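You operate a simulated robot arm through the tools that you are given. There is no shell and no other tool. Be economical: measure what you need, move in short steps, check, and stop when the job is done.

Carry out the task below with a simulated two-armed robot. There is one attempt and no reset: what you move stays moved.

JOB
Open the bottom trolley drawer, put the steel puck with the smallest size on its label from the top of the workbench in the inside of the bottom trolley drawer and shut the drawer again. Open the red door, put the white key on top of the grey pad and shut the door again. Pull the top workbench drawer open. Any order will do.

It is judged by the outcome, as a careful person would: the job done as asked, and still so three seconds after it is handed in. It fails if anything else is knocked over, pushed out of place, dropped, spilled or broken.

ROBOT AND FRAMES
Two 7-joint arms with fingered hands on one trunk, on a base that drives. Base frame: it is fixed to the floor where the robot stands at the start and does not move with it; the origin is under the middle of the robot, x ahead of it, y to its left, z up. Readings come in cm, rad, newtons and seconds.
The left shoulder is at the start at [20, 13.5, 52], the right one opposite. With the tool pointing down near the work surface each hand reaches from about 10 to 92 cm from the robot's upright axis, wherever it stands, measured 20 degrees to its own side. Places, roughly: bottom trolley drawer [110, -10, 40]; grey pad (6x4x4 cm) [230, -100, 80]; inside of the bottom trolley drawer [120, -10, 30]; red door [430, 70, 150]; steel puck [-175, 50, 75]; top workbench drawer [-30, 180, 70]; white key [450, 50, 150]. Payload 4 kg a hand.
Tool frame (each hand has its own): the origin (TCP) lies between the finger pads and is the grasp point; the fingertips stand 2.5 cm ahead of it; z points along the fingers, y is the line along which they close. Largest opening 8.8 cm; the body of the gripper starts 2.9 cm behind the TCP. The gripper is a hand of 4 fingers: y runs from the thumb to the fingers, the wrist lies at [-1.3, -10.6, -17.4] in the tool frame.
Orientation is that of the tool frame in the base frame, as a unit quaternion [x, y, z, w]. With the fingers straight down and the wrist toward the robot, the tool's x, y and z point along [0, 1, 0], [1, 0, 0] and [0, 0, -1] of the base frame.

CONTROLS
- The arms move only by the tool send_rows. It takes "left_increments", "right_increments" or both (then of equal length, played together; a hand with none holds still); each is text: rows parted by semicolons, each of 6 numbers parted by spaces: the shift along the base's x, y, z in cm, then the turn, a rotation vector about the base's x, y, z in rad. In form: dx dy dz ax ay az; .... A call has 1 to 10 rows; each row is the pose to reach, as a shift and turn from the pose commanded when the call began. Rows are played at 5 a second. More than 5 cm and 0.15 rad between two rows, and nothing of the call is played. A pose out of reach is approached as far as the arm can. The call stops where the force on the tool passes 40 N (or 10 N more than at its start, if that is more) or the arm is blocked; 0.2 s more then pass. In this call time passes only in rows, and 0.2 s behind the last. The reply holds the time, the measured pose of the TCP, the force on the tool along the base axes, the opening and the grip force, in the units named above and with some noise, with the torque about the TCP (base axes, N m) and any sound that the robot's microphone picked up.
- Cameras (640 x 400 px; columns grow to the right, rows downward): "scene" is now at [15.05, 0.18, 113.85]; the picture's right is [0.03, -1.00, 0.00], its down [-0.65, -0.02, -0.76] and it looks along [0.76, 0.02, -0.65] (base axes); focal length 273 px, centre (320, 200). "left" rides on the left gripper at [-6.4, -8.3, -9.8] in its tool frame; the picture's right is [-0.62, -0.37, 0.69], its down [0.71, -0.63, 0.30] and it looks along [0.32, 0.68, 0.65] (tool axes); focal length 265 px, centre (320, 200). "right" rides on the right gripper at [6.4, -8.3, -9.8] in its tool frame; the picture's right is [-0.62, 0.37, -0.69], its down [-0.71, -0.63, 0.30] and it looks along [-0.32, 0.68, 0.65] (tool axes); focal length 265 px, centre (320, 200). There is no depth. A picture from a camera that has moved, and an enlarged one, comes with that camera's place and axes in the base frame and with its lens. The place of the scene camera against the robot may be out by one fixed shift of up to 1.2 cm in any direction.
- get_image(camera): a new picture of that camera. It takes no simulated time.
- move_column(by): slides the trunk up (or, below 0, down) by that many cm; the arms and the scene camera ride with it, the base frame stays. It gives what a move gives, with no picture.
- steer(legs): drives the robot by 1 to 6 legs, each [ahead, left, turn to the left] in cm, cm and rad, along the robot's own axes; the way and the turn of a leg run together, so that a leg with both is an arc; at most 150 cm and 3.142 rad a leg. The arms and the cameras ride along, it lands a little off, and it stops where it bumps. It gives what a move gives.
- finger_targets(index, middle, ring, thumb_bend, thumb_turn, hand): sets how far each is bent, from 0 (flat) to 1 (curled in); at 0.3 the hand is open as for a grip, at 0.7 the pads meet at the TCP. One left out holds its place. A second passes; each finger stops where it meets its share of the squeeze, and holds until it gets a number again. It is the only way to open and close the hand. It gives what a move gives, with no picture; readings hold the bend of each and the force on the fingers (four entries, about 0 where the hand has none), thumb and palm. thumb_turn goes from beside the hand (0) to across from the fingers (1), as for a grip.
- turn_head(pan, tilt): turns the head with the scene camera to pan (to the left, within 1.693 rad either way) and tilt (down, from -0.506 to 1.204), counted from straight ahead of the robot. It gives what a move gives.
- enlarge(camera, box): a new picture of the part [left, top, right, bottom] of that camera's present view, enlarged. It takes no simulated time.
- sign_off(): hands the job in; it is judged then, once.

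Work in short steps. Places have to be worked out from the pictures, the camera data and where the tool is seen: move nearer, look again, correct. Check each grasp and each placing, and mend what went wrong. You have 165 turns and 138 pictures in all, those below and enlarged ones among them. Open the grippers and draw the arms clear of the work before you hand the job in, unless the task says otherwise.

The tools are called after "Call:" by a JSON object that holds its "name" and its "arguments". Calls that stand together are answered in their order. send_rows: Moves the arms, as the interface text tells. Its arguments: {"type":"object","properties":{"left_increments":{"type":"string"},"right_increments":{"type":"string"}},"required":[]} The other tools are called the same way: move_column (by) slides the trunk up or down; finger_targets (index, middle, ring, thumb_bend, thumb_turn, hand) moves the fingers one by one; steer (legs) drives the base; turn_head (pan, tilt) turns the head that bears the scene camera; get_image (camera) takes a picture; enlarge (camera, box) takes an enlarged picture of a part of a camera's view; sign_off () hands the job in.

At the start:

```text
time: 0.0
left_ee_pos: [57.49, 27.7, 65.22]
left_tcp_rot: [0.707, 0.707, -0.001, 0.001]
left_contact_force: [-0.5, -0.3, 0.5]
left_torque: [0.01, -0.02, -0.01]
left_opening: 8.76
left_finger_force: 0.0
left_shape: jaw
left_bend: [0.3, 0.3, 0.3, 0.3, 0.98]
left_finger forces: [0.0, 0.0, 0.0, 0.0, 0.0, 0.1]
right_ee_pos: [57.85, -16.9, 64.84]
right_tcp_rot: [0.707, 0.707, 0.0, 0.0]
right_contact_force: [0.0, 0.4, 0.0]
right_torque: [0.02, 0.03, -0.02]
right_opening: 8.78
right_finger_force: 0.1
right_shape: jaw
right_bend: [0.3, 0.3, 0.3, 0.3, 0.98]
right_finger forces: [0.0, 0.1, 0.0, 0.0, 0.0, 0.1]
trunk travel left (down, up): [-12.5, 64.5]
robot x, y, heading: [0.17, -0.31, -0.002]
head pan, tilt: [0.03, 0.709]
```

scene: 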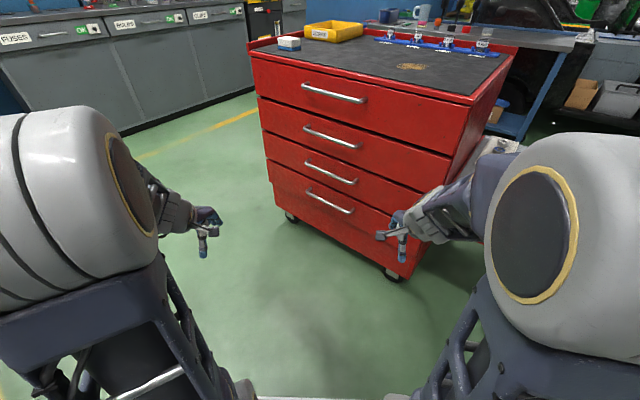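
right: 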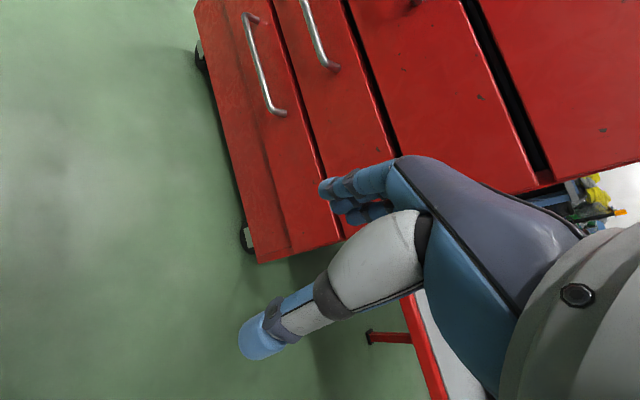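
left: 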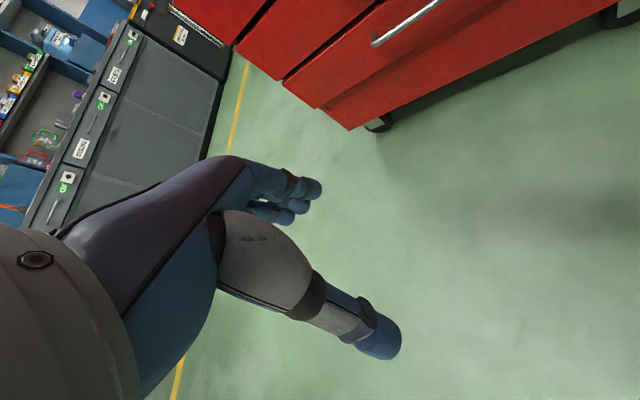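

The trolley is ahead; the bench with the pucks should be behind. I look around with the head first, left and upward.

Call:
{"name": "turn_head", "arguments": {"pan": 1.5, "tilt": 0.35}}

Call:
{"name": "get_image", "arguments": {"camera": "scene"}}

Call:
{"name": "turn_head", "arguments": {"pan": 0, "tilt": 0.2}}

Call:
{"name": "get_image", "arguments": {"camera": "scene"}}

```text
time: 1.6
left_ee_pos: [57.44, 27.6, 65.39]
left_tcp_rot: [0.707, 0.707, 0.0, -0.001]
left_contact_force: [0.7, -0.4, 0.0]
left_torque: [0.03, 0.02, -0.03]
left_opening: 8.76
left_finger_force: 0.0
left_shape: jaw
left_bend: [0.3, 0.3, 0.3, 0.3, 0.98]
left_finger forces: [0.0, 0.0, 0.1, 0.1, 0.1, 0.0]
right_ee_pos: [57.9, -16.99, 64.83]
right_tcp_rot: [0.707, 0.707, 0.001, 0.0]
right_contact_force: [0.3, 0.0, -0.5]
right_torque: [-0.03, -0.02, 0.01]
right_opening: 8.76
right_finger_force: 0.0
right_shape: jaw
right_bend: [0.3, 0.3, 0.3, 0.3, 0.98]
right_finger forces: [0.1, 0.0, 0.0, 0.0, 0.0, 0.0]
trunk travel left (down, up): [-12.5, 64.5]
robot x, y, heading: [-0.23, 0.05, 0.001]
head pan, tilt: [1.499, 0.351]
```

```text
134 pictures are left
camera scene: at [7.26, 9.23, 117.06], right [1.0, -0.07, 0.0], down [-0.02, -0.34, -0.94], along [0.07, 0.94, -0.34], focal length 273 px, centre (320, 200)
```

scene: 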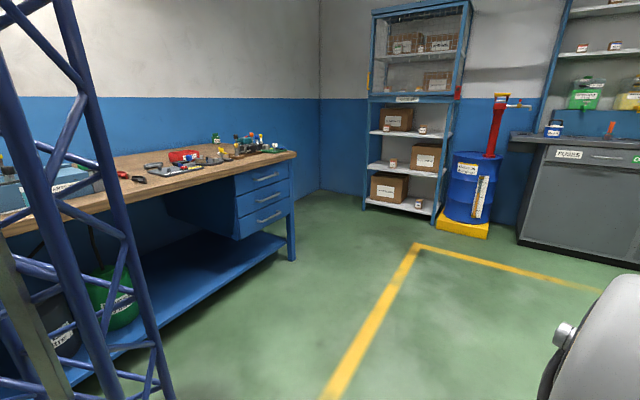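

```text
time: 3.2
left_ee_pos: [57.41, 27.59, 65.17]
left_tcp_rot: [0.707, 0.707, 0.001, 0.0]
left_contact_force: [-0.7, 0.0, 0.0]
left_torque: [0.01, 0.06, -0.03]
left_opening: 8.74
left_finger_force: 0.0
left_shape: jaw
left_bend: [0.3, 0.3, 0.3, 0.3, 0.98]
left_finger forces: [0.0, 0.1, 0.0, 0.1, 0.0, 0.1]
right_ee_pos: [57.7, -16.93, 64.8]
right_tcp_rot: [0.707, 0.707, 0.0, 0.0]
right_contact_force: [-0.3, 0.3, 1.2]
right_torque: [0.01, 0.01, -0.01]
right_opening: 8.75
right_finger_force: 0.0
right_shape: jaw
right_bend: [0.3, 0.3, 0.3, 0.3, 0.98]
right_finger forces: [0.1, 0.0, 0.0, 0.1, 0.0, 0.0]
trunk travel left (down, up): [-12.5, 64.5]
robot x, y, heading: [0.1, 0.23, -0.002]
head pan, tilt: [0.0, 0.201]
```

```text
133 pictures are left
camera scene: at [15.91, -0.05, 118.46], right [0.0, -1.0, 0.0], down [-0.2, 0.0, -0.98], along [0.98, 0.0, -0.2], focal length 273 px, centre (320, 200)
```

scene: 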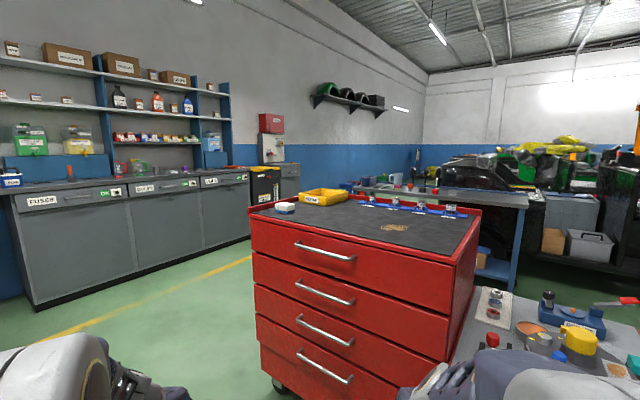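

The trolley's front looks yawed about −0.64 rad. I drive left-ahead to stand square in front of it, with its bottom handle on my right arm's side, then look again.

Call:
{"name": "steer", "arguments": {"legs": [[45, 58, 0], [0, 0, -0.64]]}}

Call:
{"name": "turn_head", "arguments": {"pan": -0.15, "tilt": 0.8}}

Call:
{"name": "get_image", "arguments": {"camera": "scene"}}

Call:
{"name": "get_image", "arguments": {"camera": "right"}}

```text
time: 8.9
left_ee_pos: [108.19, 44.97, 65.29]
left_tcp_rot: [0.895, 0.446, 0.0, 0.0]
left_contact_force: [-0.3, 0.2, 0.1]
left_torque: [0.06, 0.0, 0.0]
left_opening: 8.75
left_finger_force: 0.0
left_shape: jaw
left_bend: [0.3, 0.3, 0.3, 0.3, 0.98]
left_finger forces: [0.0, 0.1, 0.0, 0.0, 0.0, 0.0]
right_ee_pos: [81.7, 9.11, 64.86]
right_tcp_rot: [0.895, 0.447, -0.001, -0.001]
right_contact_force: [-0.8, 0.4, -0.8]
right_torque: [-0.02, 0.03, 0.0]
right_opening: 8.78
right_finger_force: 0.0
right_shape: jaw
right_bend: [0.3, 0.3, 0.3, 0.3, 0.98]
right_finger forces: [0.0, 0.0, 0.0, 0.1, 0.1, 0.1]
trunk travel left (down, up): [-12.5, 64.5]
robot x, y, heading: [45.8, 57.41, -0.638]
head pan, tilt: [0.0, 0.201]
```

```text
time: 9.9
left_ee_pos: [108.27, 44.8, 65.3]
left_tcp_rot: [0.894, 0.447, 0.0, 0.001]
left_contact_force: [-0.7, 0.2, -0.3]
left_torque: [-0.04, 0.0, 0.02]
left_opening: 8.76
left_finger_force: 0.0
left_shape: jaw
left_bend: [0.3, 0.3, 0.3, 0.3, 0.98]
left_finger forces: [0.0, 0.1, 0.0, 0.1, 0.1, 0.0]
right_ee_pos: [81.78, 9.08, 64.88]
right_tcp_rot: [0.895, 0.446, 0.0, 0.0]
right_contact_force: [0.1, 0.3, -0.2]
right_torque: [0.0, 0.02, -0.05]
right_opening: 8.74
right_finger_force: 0.0
right_shape: jaw
right_bend: [0.3, 0.3, 0.3, 0.3, 0.98]
right_finger forces: [0.1, 0.0, 0.1, 0.0, 0.0, 0.1]
trunk travel left (down, up): [-12.5, 64.5]
robot x, y, heading: [45.65, 57.59, -0.645]
head pan, tilt: [-0.15, 0.799]
```

```text
132 pictures are left
camera scene: at [56.75, 47.93, 113.1], right [-0.71, -0.7, 0.0], down [-0.5, 0.51, -0.7], along [0.49, -0.5, -0.72], focal length 273 px, centre (320, 200)
```

scene: 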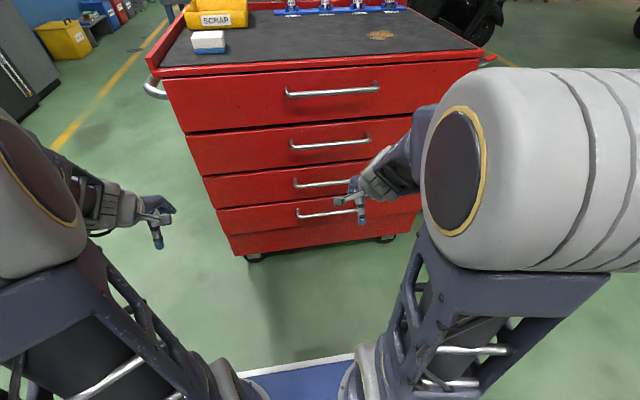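

```text
131 pictures are left
camera right: at [79.0, 19.33, 74.62], right [-0.08, -0.72, 0.69], down [-0.93, -0.19, -0.3], along [0.35, -0.67, -0.65], focal length 265 px, centre (320, 200)
```

right: 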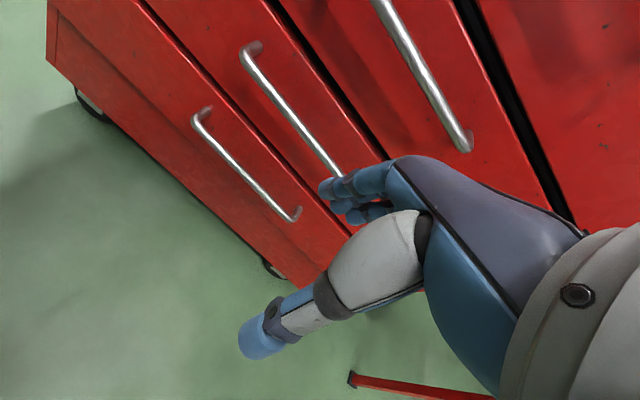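

Triangulating gives the bottom handle's centre near (99.5, −0.5, 41), the bar along (0.61, 0.79). I pitch the right hand forward 60° and bring it to a pre-grasp 10 cm off the bar.

Call:
{"name": "send_rows", "arguments": {"right_increments": "1.35 -0.54 -2.36 -0.08 -0.1035 0; 2.7 -1.08 -4.72 -0.16 -0.207 0; 4.05 -1.62 -7.08 -0.24 -0.31 0; 5.4 -2.16 -9.44 -0.32 -0.414 0; 6.75 -2.7 -11.8 -0.4 -0.5175 0; 8.1 -3.24 -14.16 -0.48 -0.621 0; 9.45 -3.78 -16.52 -0.56 -0.7245 0; 10.8 -4.32 -18.9 -0.64 -0.828 0"}}

Call:
{"name": "get_image", "arguments": {"camera": "right"}}

Call:
{"name": "get_image", "arguments": {"camera": "scene"}}

```text
time: 11.7
left_ee_pos: [108.22, 44.86, 65.32]
left_tcp_rot: [0.895, 0.446, 0.0, 0.001]
left_contact_force: [-0.4, 0.4, 0.0]
left_torque: [0.0, -0.02, 0.01]
left_opening: 8.75
left_finger_force: 0.1
left_shape: jaw
left_bend: [0.3, 0.3, 0.3, 0.3, 0.98]
left_finger forces: [0.0, 0.0, 0.1, 0.0, 0.1, 0.0]
right_ee_pos: [86.82, -1.77, 47.74]
right_tcp_rot: [0.769, 0.401, 0.235, 0.438]
right_contact_force: [0.8, -0.2, 1.1]
right_torque: [0.0, -0.01, 0.02]
right_opening: 8.8
right_finger_force: 0.1
right_shape: jaw
right_bend: [0.3, 0.3, 0.3, 0.3, 0.98]
right_finger forces: [0.0, 0.0, 0.1, 0.0, 0.0, 0.1]
right hand out of reach, approached as far as the arm can: row 1, 2, 3, 4, 5, 6, 7, 8
trunk travel left (down, up): [-12.5, 64.5]
robot x, y, heading: [45.68, 57.36, -0.645]
head pan, tilt: [-0.15, 0.799]
```

```text
130 pictures are left
camera right: at [80.14, 10.83, 45.48], right [-0.69, -0.28, 0.66], down [-0.45, -0.55, -0.7], along [0.56, -0.79, 0.26], focal length 265 px, centre (320, 200)
```

right: 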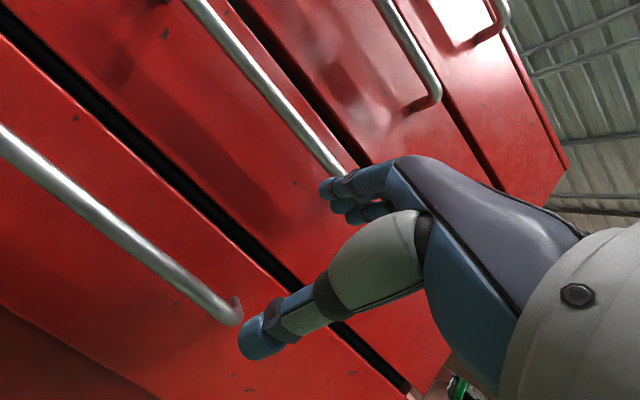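

```text
129 pictures are left
camera scene: at [56.74, 47.94, 113.1], right [-0.71, -0.7, 0.0], down [-0.5, 0.51, -0.7], along [0.49, -0.5, -0.72], focal length 273 px, centre (320, 200)
```

scene: 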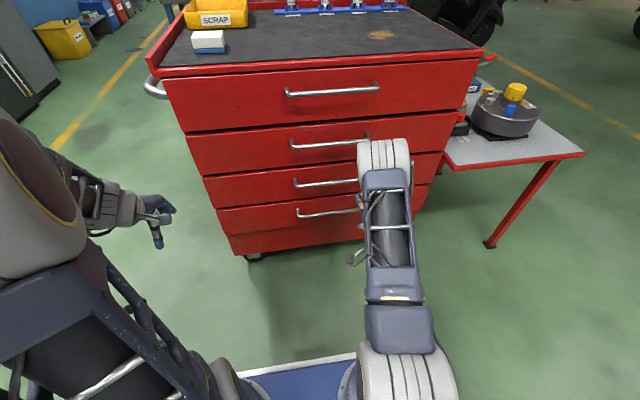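

The 60° pitch is out of reach from this shoulder height. I lower the trunk 10 cm, which should favour a forward-pitched hand, and check the pose.

Call:
{"name": "move_column", "arguments": {"by": -10}}

Call:
{"name": "send_rows", "arguments": {"right_increments": "0 0 3 0 0 0; 0 0 6 0 0 0; 0 0 9 0 0 0"}}

```text
time: 13.0
left_ee_pos: [108.36, 44.96, 55.26]
left_tcp_rot: [0.895, 0.446, 0.0, 0.0]
left_contact_force: [0.8, 0.0, 0.5]
left_torque: [-0.01, 0.0, 0.0]
left_opening: 8.76
left_finger_force: 0.0
left_shape: jaw
left_bend: [0.3, 0.3, 0.3, 0.3, 0.98]
left_finger forces: [0.0, 0.0, 0.1, 0.0, 0.0, 0.0]
right_ee_pos: [86.96, -1.62, 37.71]
right_tcp_rot: [0.77, 0.402, 0.235, 0.436]
right_contact_force: [-0.2, 0.4, 0.1]
right_torque: [-0.01, 0.01, 0.04]
right_opening: 8.79
right_finger_force: 0.1
right_shape: jaw
right_bend: [0.3, 0.3, 0.3, 0.3, 0.98]
right_finger forces: [0.0, 0.0, 0.1, 0.0, 0.0, 0.0]
trunk travel left (down, up): [-2.5, 74.5]
robot x, y, heading: [45.73, 57.32, -0.641]
head pan, tilt: [-0.15, 0.799]
```

```text
time: 13.8
left_ee_pos: [108.27, 44.9, 55.26]
left_tcp_rot: [0.895, 0.446, -0.001, 0.0]
left_contact_force: [0.1, 0.7, -0.2]
left_torque: [-0.01, 0.02, 0.01]
left_opening: 8.76
left_finger_force: 0.0
left_shape: jaw
left_bend: [0.3, 0.3, 0.3, 0.3, 0.98]
left_finger forces: [0.0, 0.1, 0.1, 0.0, 0.0, 0.0]
right_ee_pos: [86.91, -1.77, 46.66]
right_tcp_rot: [0.77, 0.402, 0.236, 0.436]
right_contact_force: [1.1, -0.5, -0.6]
right_torque: [0.01, -0.01, 0.0]
right_opening: 8.78
right_finger_force: 0.1
right_shape: jaw
right_bend: [0.3, 0.3, 0.3, 0.3, 0.98]
right_finger forces: [0.0, 0.0, 0.0, 0.0, 0.0, 0.1]
trunk travel left (down, up): [-2.5, 74.5]
robot x, y, heading: [45.57, 57.47, -0.652]
head pan, tilt: [-0.15, 0.799]
```

The orientation is actually the wanted 60° pitch; only the position fell short. I shift the hand left along the bar to the pre-grasp point and look.

Call:
{"name": "send_rows", "arguments": {"right_increments": "1.8 2 -0.2 0 0 0; 3.6 4 -0.4 0 0 0; 5.4 6.1 -0.6 0 0 0"}}

Call:
{"name": "get_image", "arguments": {"camera": "right"}}

Call:
{"name": "enlarge", "arguments": {"camera": "scene", "box": [220, 120, 460, 270]}}

```text
time: 14.6
left_ee_pos: [108.17, 44.77, 55.23]
left_tcp_rot: [0.895, 0.446, 0.0, 0.0]
left_contact_force: [0.3, 0.1, -0.4]
left_torque: [0.01, -0.01, 0.02]
left_opening: 8.76
left_finger_force: 0.0
left_shape: jaw
left_bend: [0.3, 0.3, 0.3, 0.3, 0.98]
left_finger forces: [0.0, 0.1, 0.1, 0.0, 0.0, 0.1]
right_ee_pos: [88.78, 0.73, 46.89]
right_tcp_rot: [0.767, 0.407, 0.239, 0.434]
right_contact_force: [0.1, 0.8, -0.5]
right_torque: [0.01, -0.03, -0.01]
right_opening: 8.77
right_finger_force: 0.0
right_shape: jaw
right_bend: [0.3, 0.3, 0.3, 0.3, 0.98]
right_finger forces: [0.0, 0.0, 0.1, 0.0, 0.1, 0.0]
right hand out of reach, approached as far as the arm can: row 1, 2, 3
trunk travel left (down, up): [-2.5, 74.5]
robot x, y, heading: [45.62, 57.43, -0.643]
head pan, tilt: [-0.15, 0.799]
```

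```text
128 pictures are left
camera right: at [81.68, 13.18, 44.78], right [-0.69, -0.3, 0.66], down [-0.44, -0.55, -0.71], along [0.58, -0.78, 0.25], focal length 265 px, centre (320, 200)
```

right: 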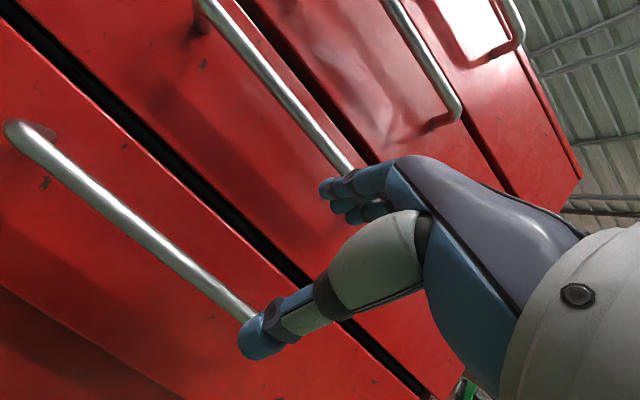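

```text
2.67 times, centred on (340, 195) of scene
camera zoom: at [56.75, 47.93, 103.09], right [-0.71, -0.7, 0.0], down [-0.5, 0.51, -0.7], along [0.49, -0.5, -0.72], focal length 728 px, centre (267, 213)
```

zoom: 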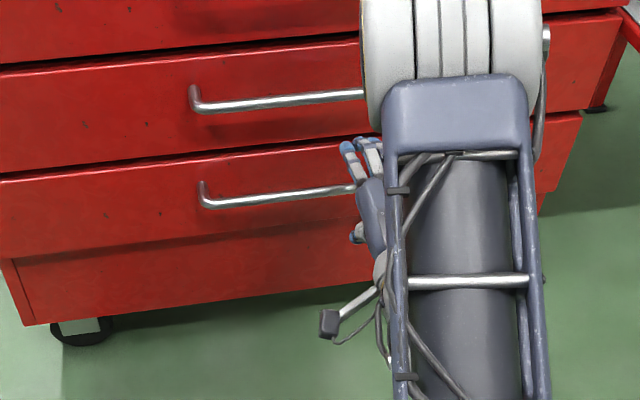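

Driving the base will do the side shift instead. I lower the hand to the bar's height (≈40) then drive 5.5 cm left.

Call:
{"name": "send_rows", "arguments": {"right_increments": "0 0 -3.5 0 0 0; 0 0 -6.5 0 0 0"}}

Call:
{"name": "steer", "arguments": {"legs": [[0, 5.5, 0]]}}

Call:
{"name": "get_image", "arguments": {"camera": "right"}}

Call:
{"name": "enlarge", "arguments": {"camera": "scene", "box": [220, 120, 460, 270]}}

```text
time: 15.2
left_ee_pos: [108.22, 44.92, 55.32]
left_tcp_rot: [0.895, 0.446, 0.0, 0.001]
left_contact_force: [-0.1, -0.8, -0.6]
left_torque: [0.0, 0.02, 0.0]
left_opening: 8.76
left_finger_force: 0.0
left_shape: jaw
left_bend: [0.3, 0.3, 0.3, 0.3, 0.98]
left_finger forces: [0.0, 0.0, 0.0, 0.0, 0.0, 0.0]
right_ee_pos: [87.5, -0.55, 40.78]
right_tcp_rot: [0.769, 0.405, 0.238, 0.433]
right_contact_force: [0.0, 0.9, -0.3]
right_torque: [0.0, 0.01, 0.0]
right_opening: 8.82
right_finger_force: 0.0
right_shape: jaw
right_bend: [0.3, 0.3, 0.3, 0.3, 0.98]
right_finger forces: [0.0, 0.1, 0.0, 0.1, 0.0, 0.0]
right hand out of reach, approached as far as the arm can: row 1, 2
trunk travel left (down, up): [-2.5, 74.5]
robot x, y, heading: [45.8, 57.33, -0.646]
head pan, tilt: [-0.15, 0.799]
```

```text
time: 16.2
left_ee_pos: [111.53, 49.33, 55.29]
left_tcp_rot: [0.895, 0.447, 0.0, 0.0]
left_contact_force: [0.1, -0.9, -0.4]
left_torque: [-0.03, -0.01, 0.0]
left_opening: 8.75
left_finger_force: 0.0
left_shape: jaw
left_bend: [0.3, 0.3, 0.3, 0.3, 0.98]
left_finger forces: [0.0, 0.0, 0.0, 0.0, 0.0, 0.1]
right_ee_pos: [90.91, 3.94, 40.66]
right_tcp_rot: [0.768, 0.405, 0.239, 0.435]
right_contact_force: [-0.2, -0.1, -0.5]
right_torque: [0.0, 0.0, -0.01]
right_opening: 8.79
right_finger_force: 0.1
right_shape: jaw
right_bend: [0.3, 0.3, 0.3, 0.3, 0.98]
right_finger forces: [0.0, 0.0, 0.0, 0.0, 0.0, 0.1]
trunk travel left (down, up): [-2.5, 74.5]
robot x, y, heading: [49.04, 61.91, -0.642]
head pan, tilt: [-0.15, 0.799]
```

```text
126 pictures are left
camera right: at [84.0, 16.48, 38.6], right [-0.69, -0.29, 0.66], down [-0.44, -0.55, -0.71], along [0.57, -0.78, 0.25], focal length 265 px, centre (320, 200)
```

right: 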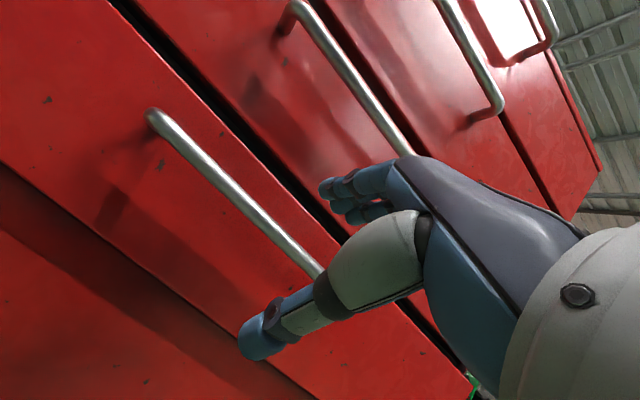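

```text
2.67 times, centred on (340, 195) of scene
camera zoom: at [60.1, 52.38, 103.09], right [-0.71, -0.7, 0.0], down [-0.5, 0.51, -0.7], along [0.49, -0.5, -0.72], focal length 728 px, centre (267, 213)
```

zoom: 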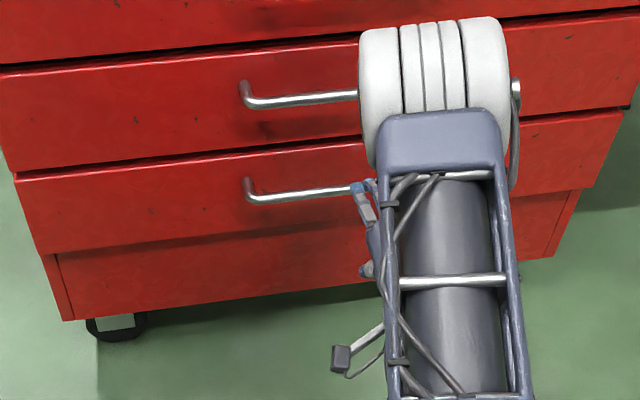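

The upper arm reaches forward with the forearm folding back, so I am too close. I back off 22 cm and extend the arm instead.

Call:
{"name": "steer", "arguments": {"legs": [[-22, 0, 0]]}}

Call:
{"name": "send_rows", "arguments": {"right_increments": "3.2 -2.4 0 0 0 0; 6.4 -4.8 0 0 0 0; 9.6 -7.2 0 0 0 0; 12.8 -9.6 0 0 0 0; 16 -12 0 0 0 0"}}

Call:
{"name": "get_image", "arguments": {"camera": "scene"}}

```text
time: 17.9
left_ee_pos: [93.79, 62.54, 55.21]
left_tcp_rot: [0.896, 0.445, 0.0, 0.0]
left_contact_force: [-0.2, 0.4, 0.8]
left_torque: [0.0, -0.04, 0.01]
left_opening: 8.76
left_finger_force: 0.1
left_shape: jaw
left_bend: [0.3, 0.3, 0.3, 0.3, 0.98]
left_finger forces: [0.0, 0.1, 0.1, 0.0, 0.0, 0.0]
right_ee_pos: [72.87, 17.21, 40.7]
right_tcp_rot: [0.769, 0.404, 0.238, 0.434]
right_contact_force: [0.6, 0.2, 0.3]
right_torque: [-0.02, 0.01, 0.03]
right_opening: 8.78
right_finger_force: 0.1
right_shape: jaw
right_bend: [0.3, 0.3, 0.3, 0.3, 0.98]
right_finger forces: [0.0, 0.1, 0.0, 0.0, 0.0, 0.0]
trunk travel left (down, up): [-2.5, 74.5]
robot x, y, heading: [30.92, 75.44, -0.648]
head pan, tilt: [-0.15, 0.799]
```

```text
time: 19.1
left_ee_pos: [93.67, 62.52, 55.37]
left_tcp_rot: [0.896, 0.445, -0.001, 0.0]
left_contact_force: [0.2, 0.1, 0.6]
left_torque: [0.0, 0.03, 0.01]
left_opening: 8.78
left_finger_force: 0.1
left_shape: jaw
left_bend: [0.3, 0.3, 0.3, 0.3, 0.98]
left_finger forces: [0.0, 0.1, 0.0, 0.0, 0.1, 0.0]
right_ee_pos: [88.5, 4.64, 40.57]
right_tcp_rot: [0.767, 0.408, 0.241, 0.432]
right_contact_force: [0.1, 0.2, 0.1]
right_torque: [-0.02, 0.01, -0.04]
right_opening: 8.82
right_finger_force: 0.1
right_shape: jaw
right_bend: [0.3, 0.3, 0.3, 0.3, 0.98]
right_finger forces: [0.0, 0.0, 0.0, 0.1, 0.0, 0.0]
right hand out of reach, approached as far as the arm can: row 2, 3, 4, 5
trunk travel left (down, up): [-2.5, 74.5]
robot x, y, heading: [31.47, 75.6, -0.649]
head pan, tilt: [-0.15, 0.799]
```

```text
124 pictures are left
camera scene: at [42.29, 65.75, 103.1], right [-0.72, -0.7, 0.0], down [-0.5, 0.51, -0.7], along [0.49, -0.5, -0.72], focal length 273 px, centre (320, 200)
```

scene: 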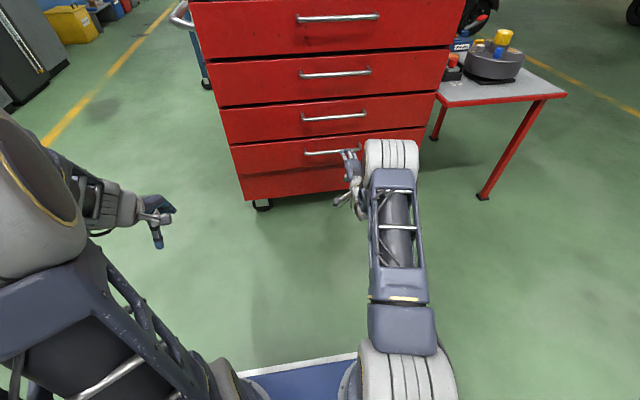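

The arm is well extended and the hand level with the bar, about 12 cm short. I drive ahead 9 cm and check.

Call:
{"name": "steer", "arguments": {"legs": [[9, 1, 0]]}}

Call:
{"name": "get_image", "arguments": {"camera": "right"}}

Call:
{"name": "enlarge", "arguments": {"camera": "scene", "box": [240, 100, 440, 225]}}

```text
time: 20.2
left_ee_pos: [101.72, 57.76, 55.31]
left_tcp_rot: [0.896, 0.444, 0.0, 0.001]
left_contact_force: [-0.6, -0.6, 0.0]
left_torque: [0.0, -0.03, 0.0]
left_opening: 8.76
left_finger_force: 0.0
left_shape: jaw
left_bend: [0.3, 0.3, 0.3, 0.3, 0.98]
left_finger forces: [0.0, 0.0, 0.0, 0.0, 0.0, 0.0]
right_ee_pos: [96.46, -0.0, 40.75]
right_tcp_rot: [0.768, 0.407, 0.24, 0.433]
right_contact_force: [0.7, 1.4, -0.3]
right_torque: [-0.03, -0.01, 0.0]
right_opening: 8.79
right_finger_force: 0.0
right_shape: jaw
right_bend: [0.3, 0.3, 0.3, 0.3, 0.98]
right_finger forces: [0.1, 0.0, 0.0, 0.1, 0.0, 0.0]
trunk travel left (down, up): [-2.5, 74.5]
robot x, y, heading: [38.81, 70.13, -0.649]
head pan, tilt: [-0.15, 0.799]
```

```text
123 pictures are left
camera right: at [89.42, 12.42, 38.58], right [-0.69, -0.3, 0.66], down [-0.44, -0.55, -0.71], along [0.58, -0.78, 0.25], focal length 265 px, centre (320, 200)
```

right: 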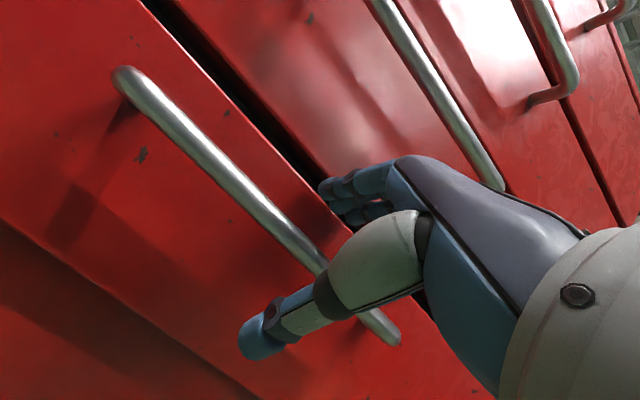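

```text
3.20 times, centred on (340, 162) of scene
camera zoom: at [50.15, 61.05, 103.09], right [-0.72, -0.7, 0.0], down [-0.5, 0.51, -0.7], along [0.49, -0.5, -0.72], focal length 873 px, centre (256, 320)
```

zoom: 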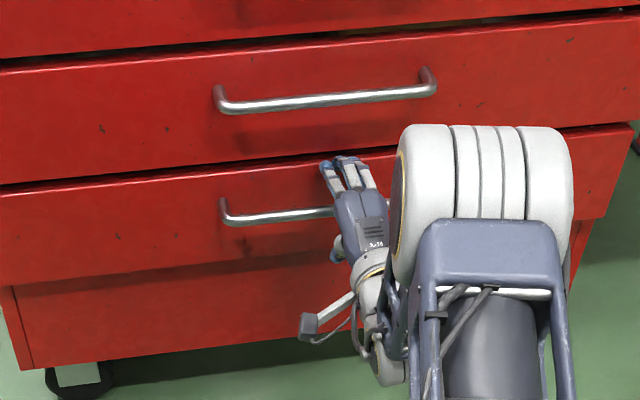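

Bar runs between fingers and thumb, TCP about 3 cm short. I drive 2.2 cm more and close the hand.

Call:
{"name": "steer", "arguments": {"legs": [[2.2, 0, 0]]}}

Call:
{"name": "finger_targets", "arguments": {"hand": "right", "index": 0.75, "middle": 0.75, "ring": 0.75, "thumb_bend": 0.75}}

Call:
{"name": "get_image", "arguments": {"camera": "right"}}

```text
time: 21.1
left_ee_pos: [102.87, 56.83, 55.28]
left_tcp_rot: [0.896, 0.444, 0.0, 0.001]
left_contact_force: [-0.2, 0.2, 0.6]
left_torque: [0.0, 0.02, 0.01]
left_opening: 8.76
left_finger_force: 0.1
left_shape: jaw
left_bend: [0.3, 0.3, 0.3, 0.3, 0.98]
left_finger forces: [0.1, 0.1, 0.2, 0.0, 0.0, 0.1]
right_ee_pos: [97.31, -1.03, 40.85]
right_tcp_rot: [0.766, 0.406, 0.242, 0.436]
right_contact_force: [-20.5, 16.8, 6.7]
right_torque: [-0.87, -0.95, -0.06]
right_opening: 8.54
right_finger_force: 0.0
right_shape: jaw
right_bend: [0.3, 0.3, 0.3, 0.3, 0.98]
right_finger forces: [0.8, 39.2, 0.3, 0.0, 0.1, 0.0]
trunk travel left (down, up): [-2.5, 74.5]
robot x, y, heading: [39.91, 69.54, -0.657]
head pan, tilt: [-0.15, 0.799]
stopped in leg 1: the force on the tool passed its limit at 74 N (the readings are from after the stop); the commanded pose is now the measured one
```

```text
time: 21.4
left_ee_pos: [102.85, 56.73, 55.39]
left_tcp_rot: [0.896, 0.445, 0.0, 0.0]
left_contact_force: [-0.1, -0.3, -0.1]
left_torque: [-0.02, 0.07, 0.01]
left_opening: 8.75
left_finger_force: 0.0
left_shape: jaw
left_bend: [0.3, 0.3, 0.3, 0.3, 0.98]
left_finger forces: [0.1, 0.0, 0.0, 0.0, 0.0, 0.0]
right_ee_pos: [97.64, -1.16, 41.83]
right_tcp_rot: [0.76, 0.405, 0.246, 0.445]
right_contact_force: [-19.0, 18.8, 19.9]
right_torque: [-1.55, -1.28, 0.07]
right_opening: 4.99
right_finger_force: 39.3
right_shape: fingers
right_bend: [0.41, 0.41, 0.44, 0.56, 0.97]
right_finger forces: [8.4, 45.8, 8.7, 0.0, 15.6, 0.1]
trunk travel left (down, up): [-2.5, 74.5]
robot x, y, heading: [40.4, 69.66, -0.648]
head pan, tilt: [-0.15, 0.799]
stopped (right hand): the force on the tool passed its limit at 42 N (the readings are from after the stop); the commanded pose is now the measured one
```

```text
121 pictures are left
camera right: at [90.63, 11.25, 39.33], right [-0.71, -0.29, 0.65], down [-0.42, -0.57, -0.71], along [0.57, -0.77, 0.28], focal length 265 px, centre (320, 200)
```

right: 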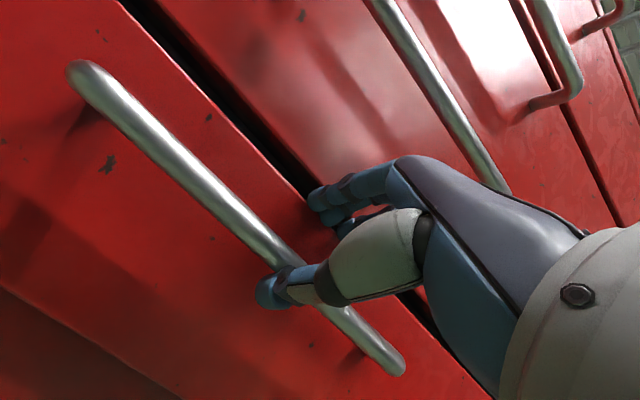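

Fingertips have met the drawer face while the bar is between fingers and thumb. I back the hand off about 1 cm and lower it 1.5 cm, then close.

Call:
{"name": "send_rows", "arguments": {"right_increments": "-1 0.8 -0.4 0 0 0; -1 0.8 -1.5 0 0 0"}}

Call:
{"name": "finger_targets", "arguments": {"hand": "right", "index": 0.8, "middle": 0.8, "ring": 0.8, "thumb_bend": 0.75}}

Call:
{"name": "get_image", "arguments": {"camera": "right"}}

```text
time: 22.0
left_ee_pos: [102.87, 56.69, 55.32]
left_tcp_rot: [0.896, 0.444, 0.0, 0.001]
left_contact_force: [-0.2, -0.3, -0.5]
left_torque: [0.01, -0.02, 0.03]
left_opening: 8.75
left_finger_force: 0.0
left_shape: jaw
left_bend: [0.3, 0.3, 0.3, 0.3, 0.98]
left_finger forces: [0.0, 0.1, 0.0, 0.0, 0.1, 0.1]
right_ee_pos: [96.46, -0.43, 39.76]
right_tcp_rot: [0.763, 0.406, 0.245, 0.439]
right_contact_force: [0.7, 0.1, 12.8]
right_torque: [-0.64, -0.49, 0.02]
right_opening: 1.16
right_finger_force: 9.8
right_shape: fingers
right_bend: [0.54, 0.2, 0.55, 0.73, 0.98]
right_finger forces: [0.0, 18.5, 0.0, 0.0, 2.5, 0.0]
trunk travel left (down, up): [-2.5, 74.5]
robot x, y, heading: [40.52, 69.46, -0.646]
head pan, tilt: [-0.15, 0.799]
```

```text
time: 23.0
left_ee_pos: [102.94, 56.83, 55.15]
left_tcp_rot: [0.896, 0.444, 0.0, 0.001]
left_contact_force: [-1.0, -1.0, -0.3]
left_torque: [-0.06, -0.01, -0.04]
left_opening: 8.78
left_finger_force: 0.1
left_shape: jaw
left_bend: [0.3, 0.3, 0.3, 0.3, 0.98]
left_finger forces: [0.1, 0.0, 0.0, 0.0, 0.1, 0.0]
right_ee_pos: [96.51, -0.37, 39.82]
right_tcp_rot: [0.763, 0.406, 0.244, 0.44]
right_contact_force: [0.8, -0.8, 11.8]
right_torque: [-0.77, -0.68, 0.05]
right_opening: 0.19
right_finger_force: 21.9
right_shape: fingers
right_bend: [0.61, 0.29, 0.66, 0.73, 0.97]
right_finger forces: [9.4, 20.9, 8.9, 0.0, 3.9, 0.0]
trunk travel left (down, up): [-2.5, 74.5]
robot x, y, heading: [40.69, 69.42, -0.65]
head pan, tilt: [-0.15, 0.799]
```

```text
120 pictures are left
camera right: at [89.52, 12.03, 37.52], right [-0.7, -0.29, 0.65], down [-0.42, -0.56, -0.71], along [0.57, -0.77, 0.27], focal length 265 px, centre (320, 200)
```

right: 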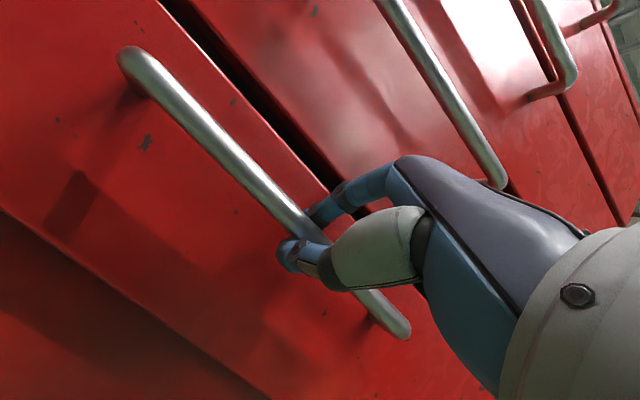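

Index and ring appear hooked over the bar. I test the hold with a small 3 cm pull by driving back.

Call:
{"name": "steer", "arguments": {"legs": [[-3, 0, 0]]}}

Call:
{"name": "get_image", "arguments": {"camera": "right"}}

```text
time: 23.9
left_ee_pos: [100.45, 58.53, 55.29]
left_tcp_rot: [0.896, 0.444, -0.001, 0.0]
left_contact_force: [0.6, -0.4, 0.1]
left_torque: [0.01, -0.01, -0.02]
left_opening: 8.74
left_finger_force: 0.1
left_shape: jaw
left_bend: [0.3, 0.3, 0.3, 0.3, 0.98]
left_finger forces: [0.1, 0.0, 0.2, 0.0, 0.1, 0.1]
right_ee_pos: [94.09, 1.37, 39.89]
right_tcp_rot: [0.763, 0.406, 0.244, 0.44]
right_contact_force: [-0.3, -2.4, 11.8]
right_torque: [-0.81, -0.71, 0.02]
right_opening: 0.18
right_finger_force: 22.0
right_shape: fingers
right_bend: [0.71, 0.29, 0.66, 0.73, 0.98]
right_finger forces: [9.3, 21.6, 8.7, 0.0, 3.6, 0.1]
trunk travel left (down, up): [-2.5, 74.5]
robot x, y, heading: [37.95, 71.32, -0.649]
head pan, tilt: [-0.15, 0.799]
```

```text
119 pictures are left
camera right: at [87.09, 13.86, 37.52], right [-0.7, -0.29, 0.65], down [-0.42, -0.56, -0.71], along [0.57, -0.77, 0.27], focal length 265 px, centre (320, 200)
```

right: 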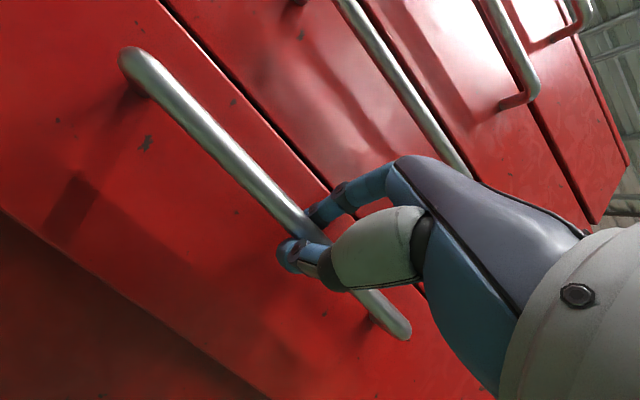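

The drawer follows the hand. I pull it a further 25 cm.

Call:
{"name": "steer", "arguments": {"legs": [[-25, 0.5, 0]]}}

Call:
{"name": "get_image", "arguments": {"camera": "scene"}}

```text
time: 25.7
left_ee_pos: [80.88, 74.19, 55.21]
left_tcp_rot: [0.896, 0.445, -0.001, 0.0]
left_contact_force: [-0.4, -0.4, 0.5]
left_torque: [-0.02, -0.02, 0.0]
left_opening: 8.75
left_finger_force: 0.1
left_shape: jaw
left_bend: [0.3, 0.3, 0.3, 0.3, 0.98]
left_finger forces: [0.0, 0.0, 0.1, 0.1, 0.0, 0.0]
right_ee_pos: [74.36, 16.69, 39.97]
right_tcp_rot: [0.763, 0.404, 0.244, 0.443]
right_contact_force: [-13.4, -19.9, 13.1]
right_torque: [-0.59, -0.93, -0.66]
right_opening: 0.16
right_finger_force: 24.2
right_shape: fingers
right_bend: [0.71, 0.29, 0.67, 0.72, 0.99]
right_finger forces: [8.9, 27.0, 8.3, 0.0, 3.7, 0.1]
trunk travel left (down, up): [-2.5, 74.5]
robot x, y, heading: [18.48, 86.93, -0.653]
head pan, tilt: [-0.15, 0.799]
```

```text
118 pictures are left
camera scene: at [29.4, 77.41, 103.1], right [-0.72, -0.7, 0.0], down [-0.5, 0.51, -0.7], along [0.49, -0.5, -0.72], focal length 273 px, centre (320, 200)
```

scene: 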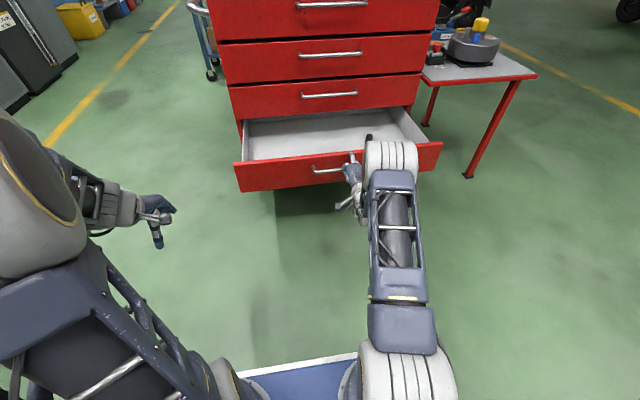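

The drawer is open about 28 cm. I open the hand and back away.

Call:
{"name": "finger_targets", "arguments": {"hand": "right", "index": 0.3, "middle": 0.3, "ring": 0.3, "thumb_bend": 0.3}}

Call:
{"name": "steer", "arguments": {"legs": [[-15, 0, 0]]}}

Call:
{"name": "get_image", "arguments": {"camera": "scene"}}

```text
time: 26.7
left_ee_pos: [81.03, 74.07, 55.23]
left_tcp_rot: [0.896, 0.445, 0.0, 0.0]
left_contact_force: [0.5, 0.2, -0.4]
left_torque: [0.01, 0.01, -0.02]
left_opening: 8.77
left_finger_force: 0.0
left_shape: jaw
left_bend: [0.3, 0.3, 0.3, 0.3, 0.98]
left_finger forces: [0.1, 0.0, 0.0, 0.0, 0.1, 0.0]
right_ee_pos: [74.4, 16.71, 40.02]
right_tcp_rot: [0.763, 0.403, 0.244, 0.443]
right_contact_force: [0.5, -1.3, 2.4]
right_torque: [-0.03, -0.09, -0.02]
right_opening: 8.46
right_finger_force: 1.6
right_shape: fingers
right_bend: [0.3, 0.28, 0.3, 0.3, 0.98]
right_finger forces: [0.1, 2.8, 0.0, 0.0, 0.0, 0.0]
trunk travel left (down, up): [-2.5, 74.5]
robot x, y, heading: [18.11, 86.94, -0.649]
head pan, tilt: [-0.15, 0.799]
```

```text
time: 28.1
left_ee_pos: [68.93, 83.2, 55.31]
left_tcp_rot: [0.896, 0.444, 0.0, 0.0]
left_contact_force: [1.1, -0.3, -0.5]
left_torque: [-0.01, 0.0, -0.01]
left_opening: 8.75
left_finger_force: 0.1
left_shape: jaw
left_bend: [0.3, 0.3, 0.3, 0.3, 0.98]
left_finger forces: [0.0, 0.0, 0.1, 0.0, 0.0, 0.0]
right_ee_pos: [62.13, 25.88, 40.01]
right_tcp_rot: [0.764, 0.403, 0.243, 0.442]
right_contact_force: [-0.3, 0.3, -0.5]
right_torque: [-0.02, 0.03, 0.02]
right_opening: 8.46
right_finger_force: 0.1
right_shape: fingers
right_bend: [0.3, 0.3, 0.3, 0.3, 0.98]
right_finger forces: [0.0, 0.0, 0.0, 0.1, 0.1, 0.1]
trunk travel left (down, up): [-2.5, 74.5]
robot x, y, heading: [6.68, 96.07, -0.658]
head pan, tilt: [-0.15, 0.799]
```

```text
117 pictures are left
camera scene: at [17.37, 86.53, 103.09], right [-0.72, -0.7, 0.0], down [-0.5, 0.51, -0.7], along [0.49, -0.5, -0.72], focal length 273 px, centre (320, 200)
```

scene: 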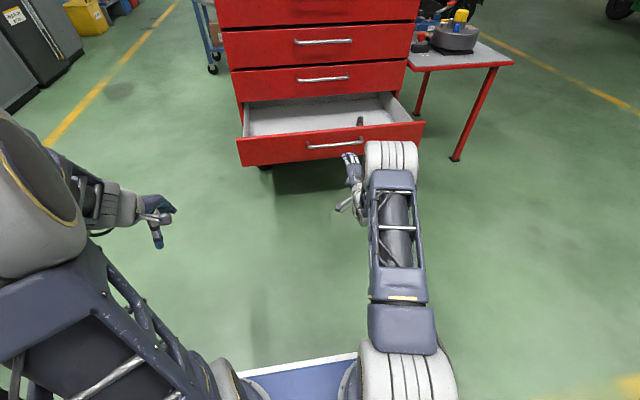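

The drawer is open, clear of the hand. I fold the right arm back to a compact downward pose and raise the trunk before travelling.

Call:
{"name": "send_rows", "arguments": {"right_increments": "-3.3 2.5 1 0.08 0.1035 0; -6.6 5 2 0.16 0.207 0; -9.9 7.5 3 0.24 0.31 0; -13.2 10 4 0.32 0.414 0; -16.5 12.5 5 0.4 0.5175 0; -19.8 15 6 0.48 0.621 0; -23.1 17.5 7 0.56 0.7245 0; -26.4 20 8 0.64 0.828 0; -28 21.5 10 0.64 0.828 0", "left_increments": "-1.3 1 1 0 0 0; -2.6 2 2 0 0 0; -3.9 3 3 0 0 0; -5.2 4 4 0 0 0; -6.5 5 5 0 0 0; -7.8 6 6 0 0 0; -9.1 7 7 0 0 0; -10.4 8 8 0 0 0; -11 8.5 8 0 0 0"}}

Call:
{"name": "move_column", "arguments": {"by": 30}}

Call:
{"name": "turn_head", "arguments": {"pan": -1.69, "tilt": 0.4}}

Call:
{"name": "get_image", "arguments": {"camera": "scene"}}

```text
time: 30.1
left_ee_pos: [57.8, 91.7, 63.33]
left_tcp_rot: [0.896, 0.444, 0.0, 0.001]
left_contact_force: [-0.3, 0.2, -0.2]
left_torque: [0.0, 0.0, -0.01]
left_opening: 8.75
left_finger_force: 0.0
left_shape: jaw
left_bend: [0.3, 0.3, 0.3, 0.3, 0.98]
left_finger forces: [0.0, 0.0, 0.0, 0.0, 0.1, 0.0]
right_ee_pos: [34.54, 46.21, 50.37]
right_tcp_rot: [0.893, 0.45, 0.032, -0.012]
right_contact_force: [-0.7, -0.4, 0.4]
right_torque: [0.0, 0.0, -0.04]
right_opening: 8.45
right_finger_force: 0.1
right_shape: fingers
right_bend: [0.3, 0.3, 0.3, 0.3, 0.98]
right_finger forces: [0.0, 0.1, 0.1, 0.0, 0.0, 0.1]
right hand out of reach, approached as far as the arm can: row 9
trunk travel left (down, up): [-2.5, 74.5]
robot x, y, heading: [6.21, 95.84, -0.65]
head pan, tilt: [-0.15, 0.799]
```

```text
time: 33.0
left_ee_pos: [57.76, 91.65, 93.24]
left_tcp_rot: [0.896, 0.444, 0.0, 0.0]
left_contact_force: [-0.8, -1.0, -0.1]
left_torque: [-0.01, 0.0, -0.03]
left_opening: 8.79
left_finger_force: 0.0
left_shape: jaw
left_bend: [0.3, 0.3, 0.3, 0.3, 0.98]
left_finger forces: [0.0, 0.0, 0.0, 0.0, 0.0, 0.1]
right_ee_pos: [34.8, 46.27, 80.38]
right_tcp_rot: [0.893, 0.45, 0.032, -0.01]
right_contact_force: [-0.2, 0.5, 0.1]
right_torque: [0.02, -0.03, 0.01]
right_opening: 8.44
right_finger_force: 0.0
right_shape: fingers
right_bend: [0.3, 0.3, 0.3, 0.3, 0.98]
right_finger forces: [0.1, 0.0, 0.0, 0.0, 0.0, 0.1]
trunk travel left (down, up): [-32.5, 44.5]
robot x, y, heading: [6.68, 95.97, -0.653]
head pan, tilt: [-0.15, 0.799]
```

```text
time: 34.7
left_ee_pos: [57.78, 91.67, 93.29]
left_tcp_rot: [0.896, 0.445, 0.0, 0.0]
left_contact_force: [-0.1, 0.1, 0.0]
left_torque: [0.03, -0.02, 0.0]
left_opening: 8.77
left_finger_force: 0.1
left_shape: jaw
left_bend: [0.3, 0.3, 0.3, 0.3, 0.98]
left_finger forces: [0.1, 0.0, 0.0, 0.1, 0.0, 0.0]
right_ee_pos: [34.65, 46.23, 80.37]
right_tcp_rot: [0.893, 0.449, 0.031, -0.01]
right_contact_force: [-0.4, 0.7, -0.9]
right_torque: [0.0, 0.0, 0.02]
right_opening: 8.47
right_finger_force: 0.1
right_shape: fingers
right_bend: [0.3, 0.3, 0.3, 0.3, 0.98]
right_finger forces: [0.0, 0.0, 0.0, 0.0, 0.1, 0.0]
trunk travel left (down, up): [-32.5, 44.5]
robot x, y, heading: [6.46, 96.0, -0.654]
head pan, tilt: [-1.689, 0.4]
```

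```text
116 pictures are left
camera scene: at [5.32, 85.66, 136.6], right [-0.72, 0.7, 0.0], down [0.27, 0.28, -0.92], along [-0.64, -0.66, -0.39], focal length 273 px, centre (320, 200)
```

scene: 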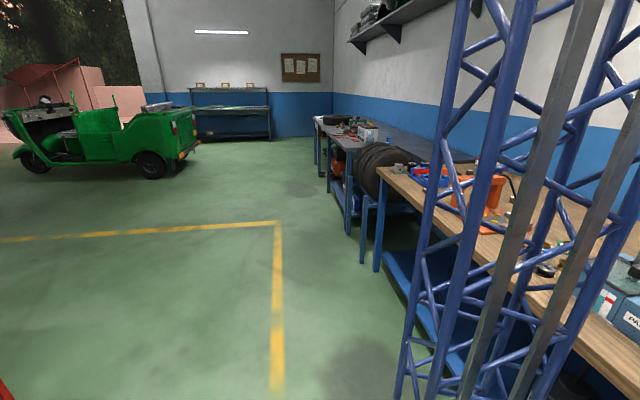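

A blue lattice pillar stands in front of the bench's middle; the puck end is beyond it. I go around: first back to about (−20, 0), turn about, then toward the bench's far end and look.

Call:
{"name": "steer", "arguments": {"legs": [[37, -92, 0], [0, 0, -3.14], [30, 49, 0]]}}

Call:
{"name": "turn_head", "arguments": {"pan": 0, "tilt": 0.5}}

Call:
{"name": "get_image", "arguments": {"camera": "scene"}}

```text
time: 50.0
left_ee_pos: [-125.03, -16.94, 93.32]
left_tcp_rot: [-0.446, 0.895, 0.0, 0.001]
left_contact_force: [0.5, 0.1, -0.6]
left_torque: [0.04, 0.0, -0.01]
left_opening: 8.75
left_finger_force: 0.1
left_shape: jaw
left_bend: [0.3, 0.3, 0.3, 0.3, 0.98]
left_finger forces: [0.0, 0.0, 0.1, 0.1, 0.0, 0.0]
right_ee_pos: [-102.15, 28.25, 80.45]
right_tcp_rot: [-0.452, 0.892, -0.011, -0.032]
right_contact_force: [0.0, -0.1, 0.9]
right_torque: [0.01, -0.01, 0.01]
right_opening: 8.44
right_finger_force: 0.1
right_shape: fingers
right_bend: [0.3, 0.3, 0.3, 0.3, 0.98]
right_finger forces: [0.0, 0.0, 0.1, 0.1, 0.0, 0.0]
trunk travel left (down, up): [-32.5, 44.5]
robot x, y, heading: [-73.74, -21.23, 2.493]
head pan, tilt: [-1.689, 0.4]
```

```text
time: 51.8
left_ee_pos: [-124.98, -16.94, 93.29]
left_tcp_rot: [-0.446, 0.895, 0.001, 0.001]
left_contact_force: [0.1, 0.0, 0.8]
left_torque: [0.0, 0.03, -0.03]
left_opening: 8.74
left_finger_force: 0.0
left_shape: jaw
left_bend: [0.3, 0.3, 0.3, 0.3, 0.98]
left_finger forces: [0.1, 0.0, 0.0, 0.1, 0.0, 0.0]
right_ee_pos: [-102.13, 28.34, 80.52]
right_tcp_rot: [-0.451, 0.892, -0.01, -0.032]
right_contact_force: [0.6, -0.2, -0.5]
right_torque: [0.0, -0.02, 0.03]
right_opening: 8.46
right_finger_force: 0.0
right_shape: fingers
right_bend: [0.3, 0.3, 0.3, 0.3, 0.98]
right_finger forces: [0.1, 0.0, 0.1, 0.1, 0.0, 0.1]
trunk travel left (down, up): [-32.5, 44.5]
robot x, y, heading: [-73.61, -21.44, 2.496]
head pan, tilt: [0.0, 0.499]
```

```text
115 pictures are left
camera scene: at [-85.06, -12.11, 135.69], right [0.6, 0.8, 0.0], down [0.38, -0.29, -0.88], along [-0.7, 0.53, -0.48], focal length 273 px, centre (320, 200)
```

scene: 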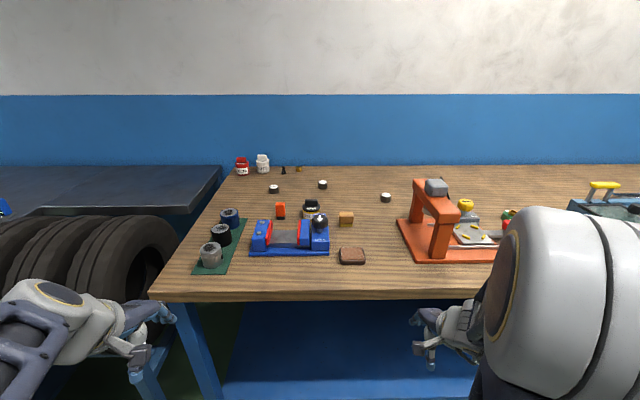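

Candidates are visible on the bench. I enlarge to read their labels.

Call:
{"name": "enlarge", "arguments": {"camera": "scene", "box": [180, 150, 300, 280]}}

Call:
{"name": "enlarge", "arguments": {"camera": "scene", "box": [260, 165, 420, 265]}}

```text
3.08 times, centred on (240, 215) of scene
camera zoom: at [-85.06, -12.11, 135.69], right [0.6, 0.8, 0.0], down [0.38, -0.29, -0.88], along [-0.7, 0.53, -0.48], focal length 840 px, centre (566, 154)
```

zoom: 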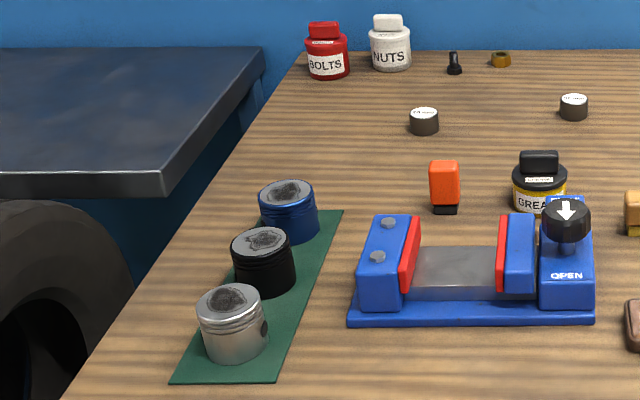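

```text
4.00 times, centred on (340, 215) of scene
camera zoom: at [-85.06, -12.11, 135.69], right [0.6, 0.8, 0.0], down [0.38, -0.29, -0.88], along [-0.7, 0.53, -0.48], focal length 1091 px, centre (240, 140)
```

zoom: 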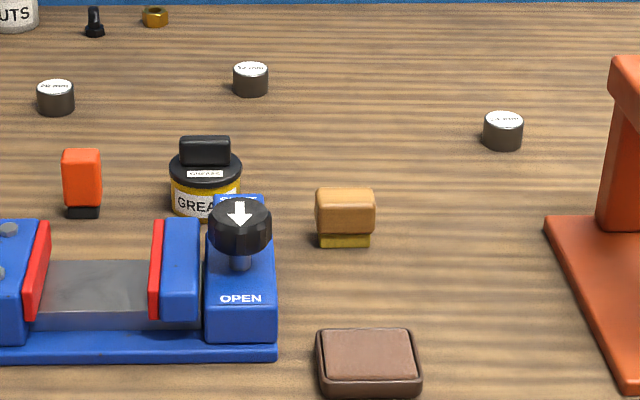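

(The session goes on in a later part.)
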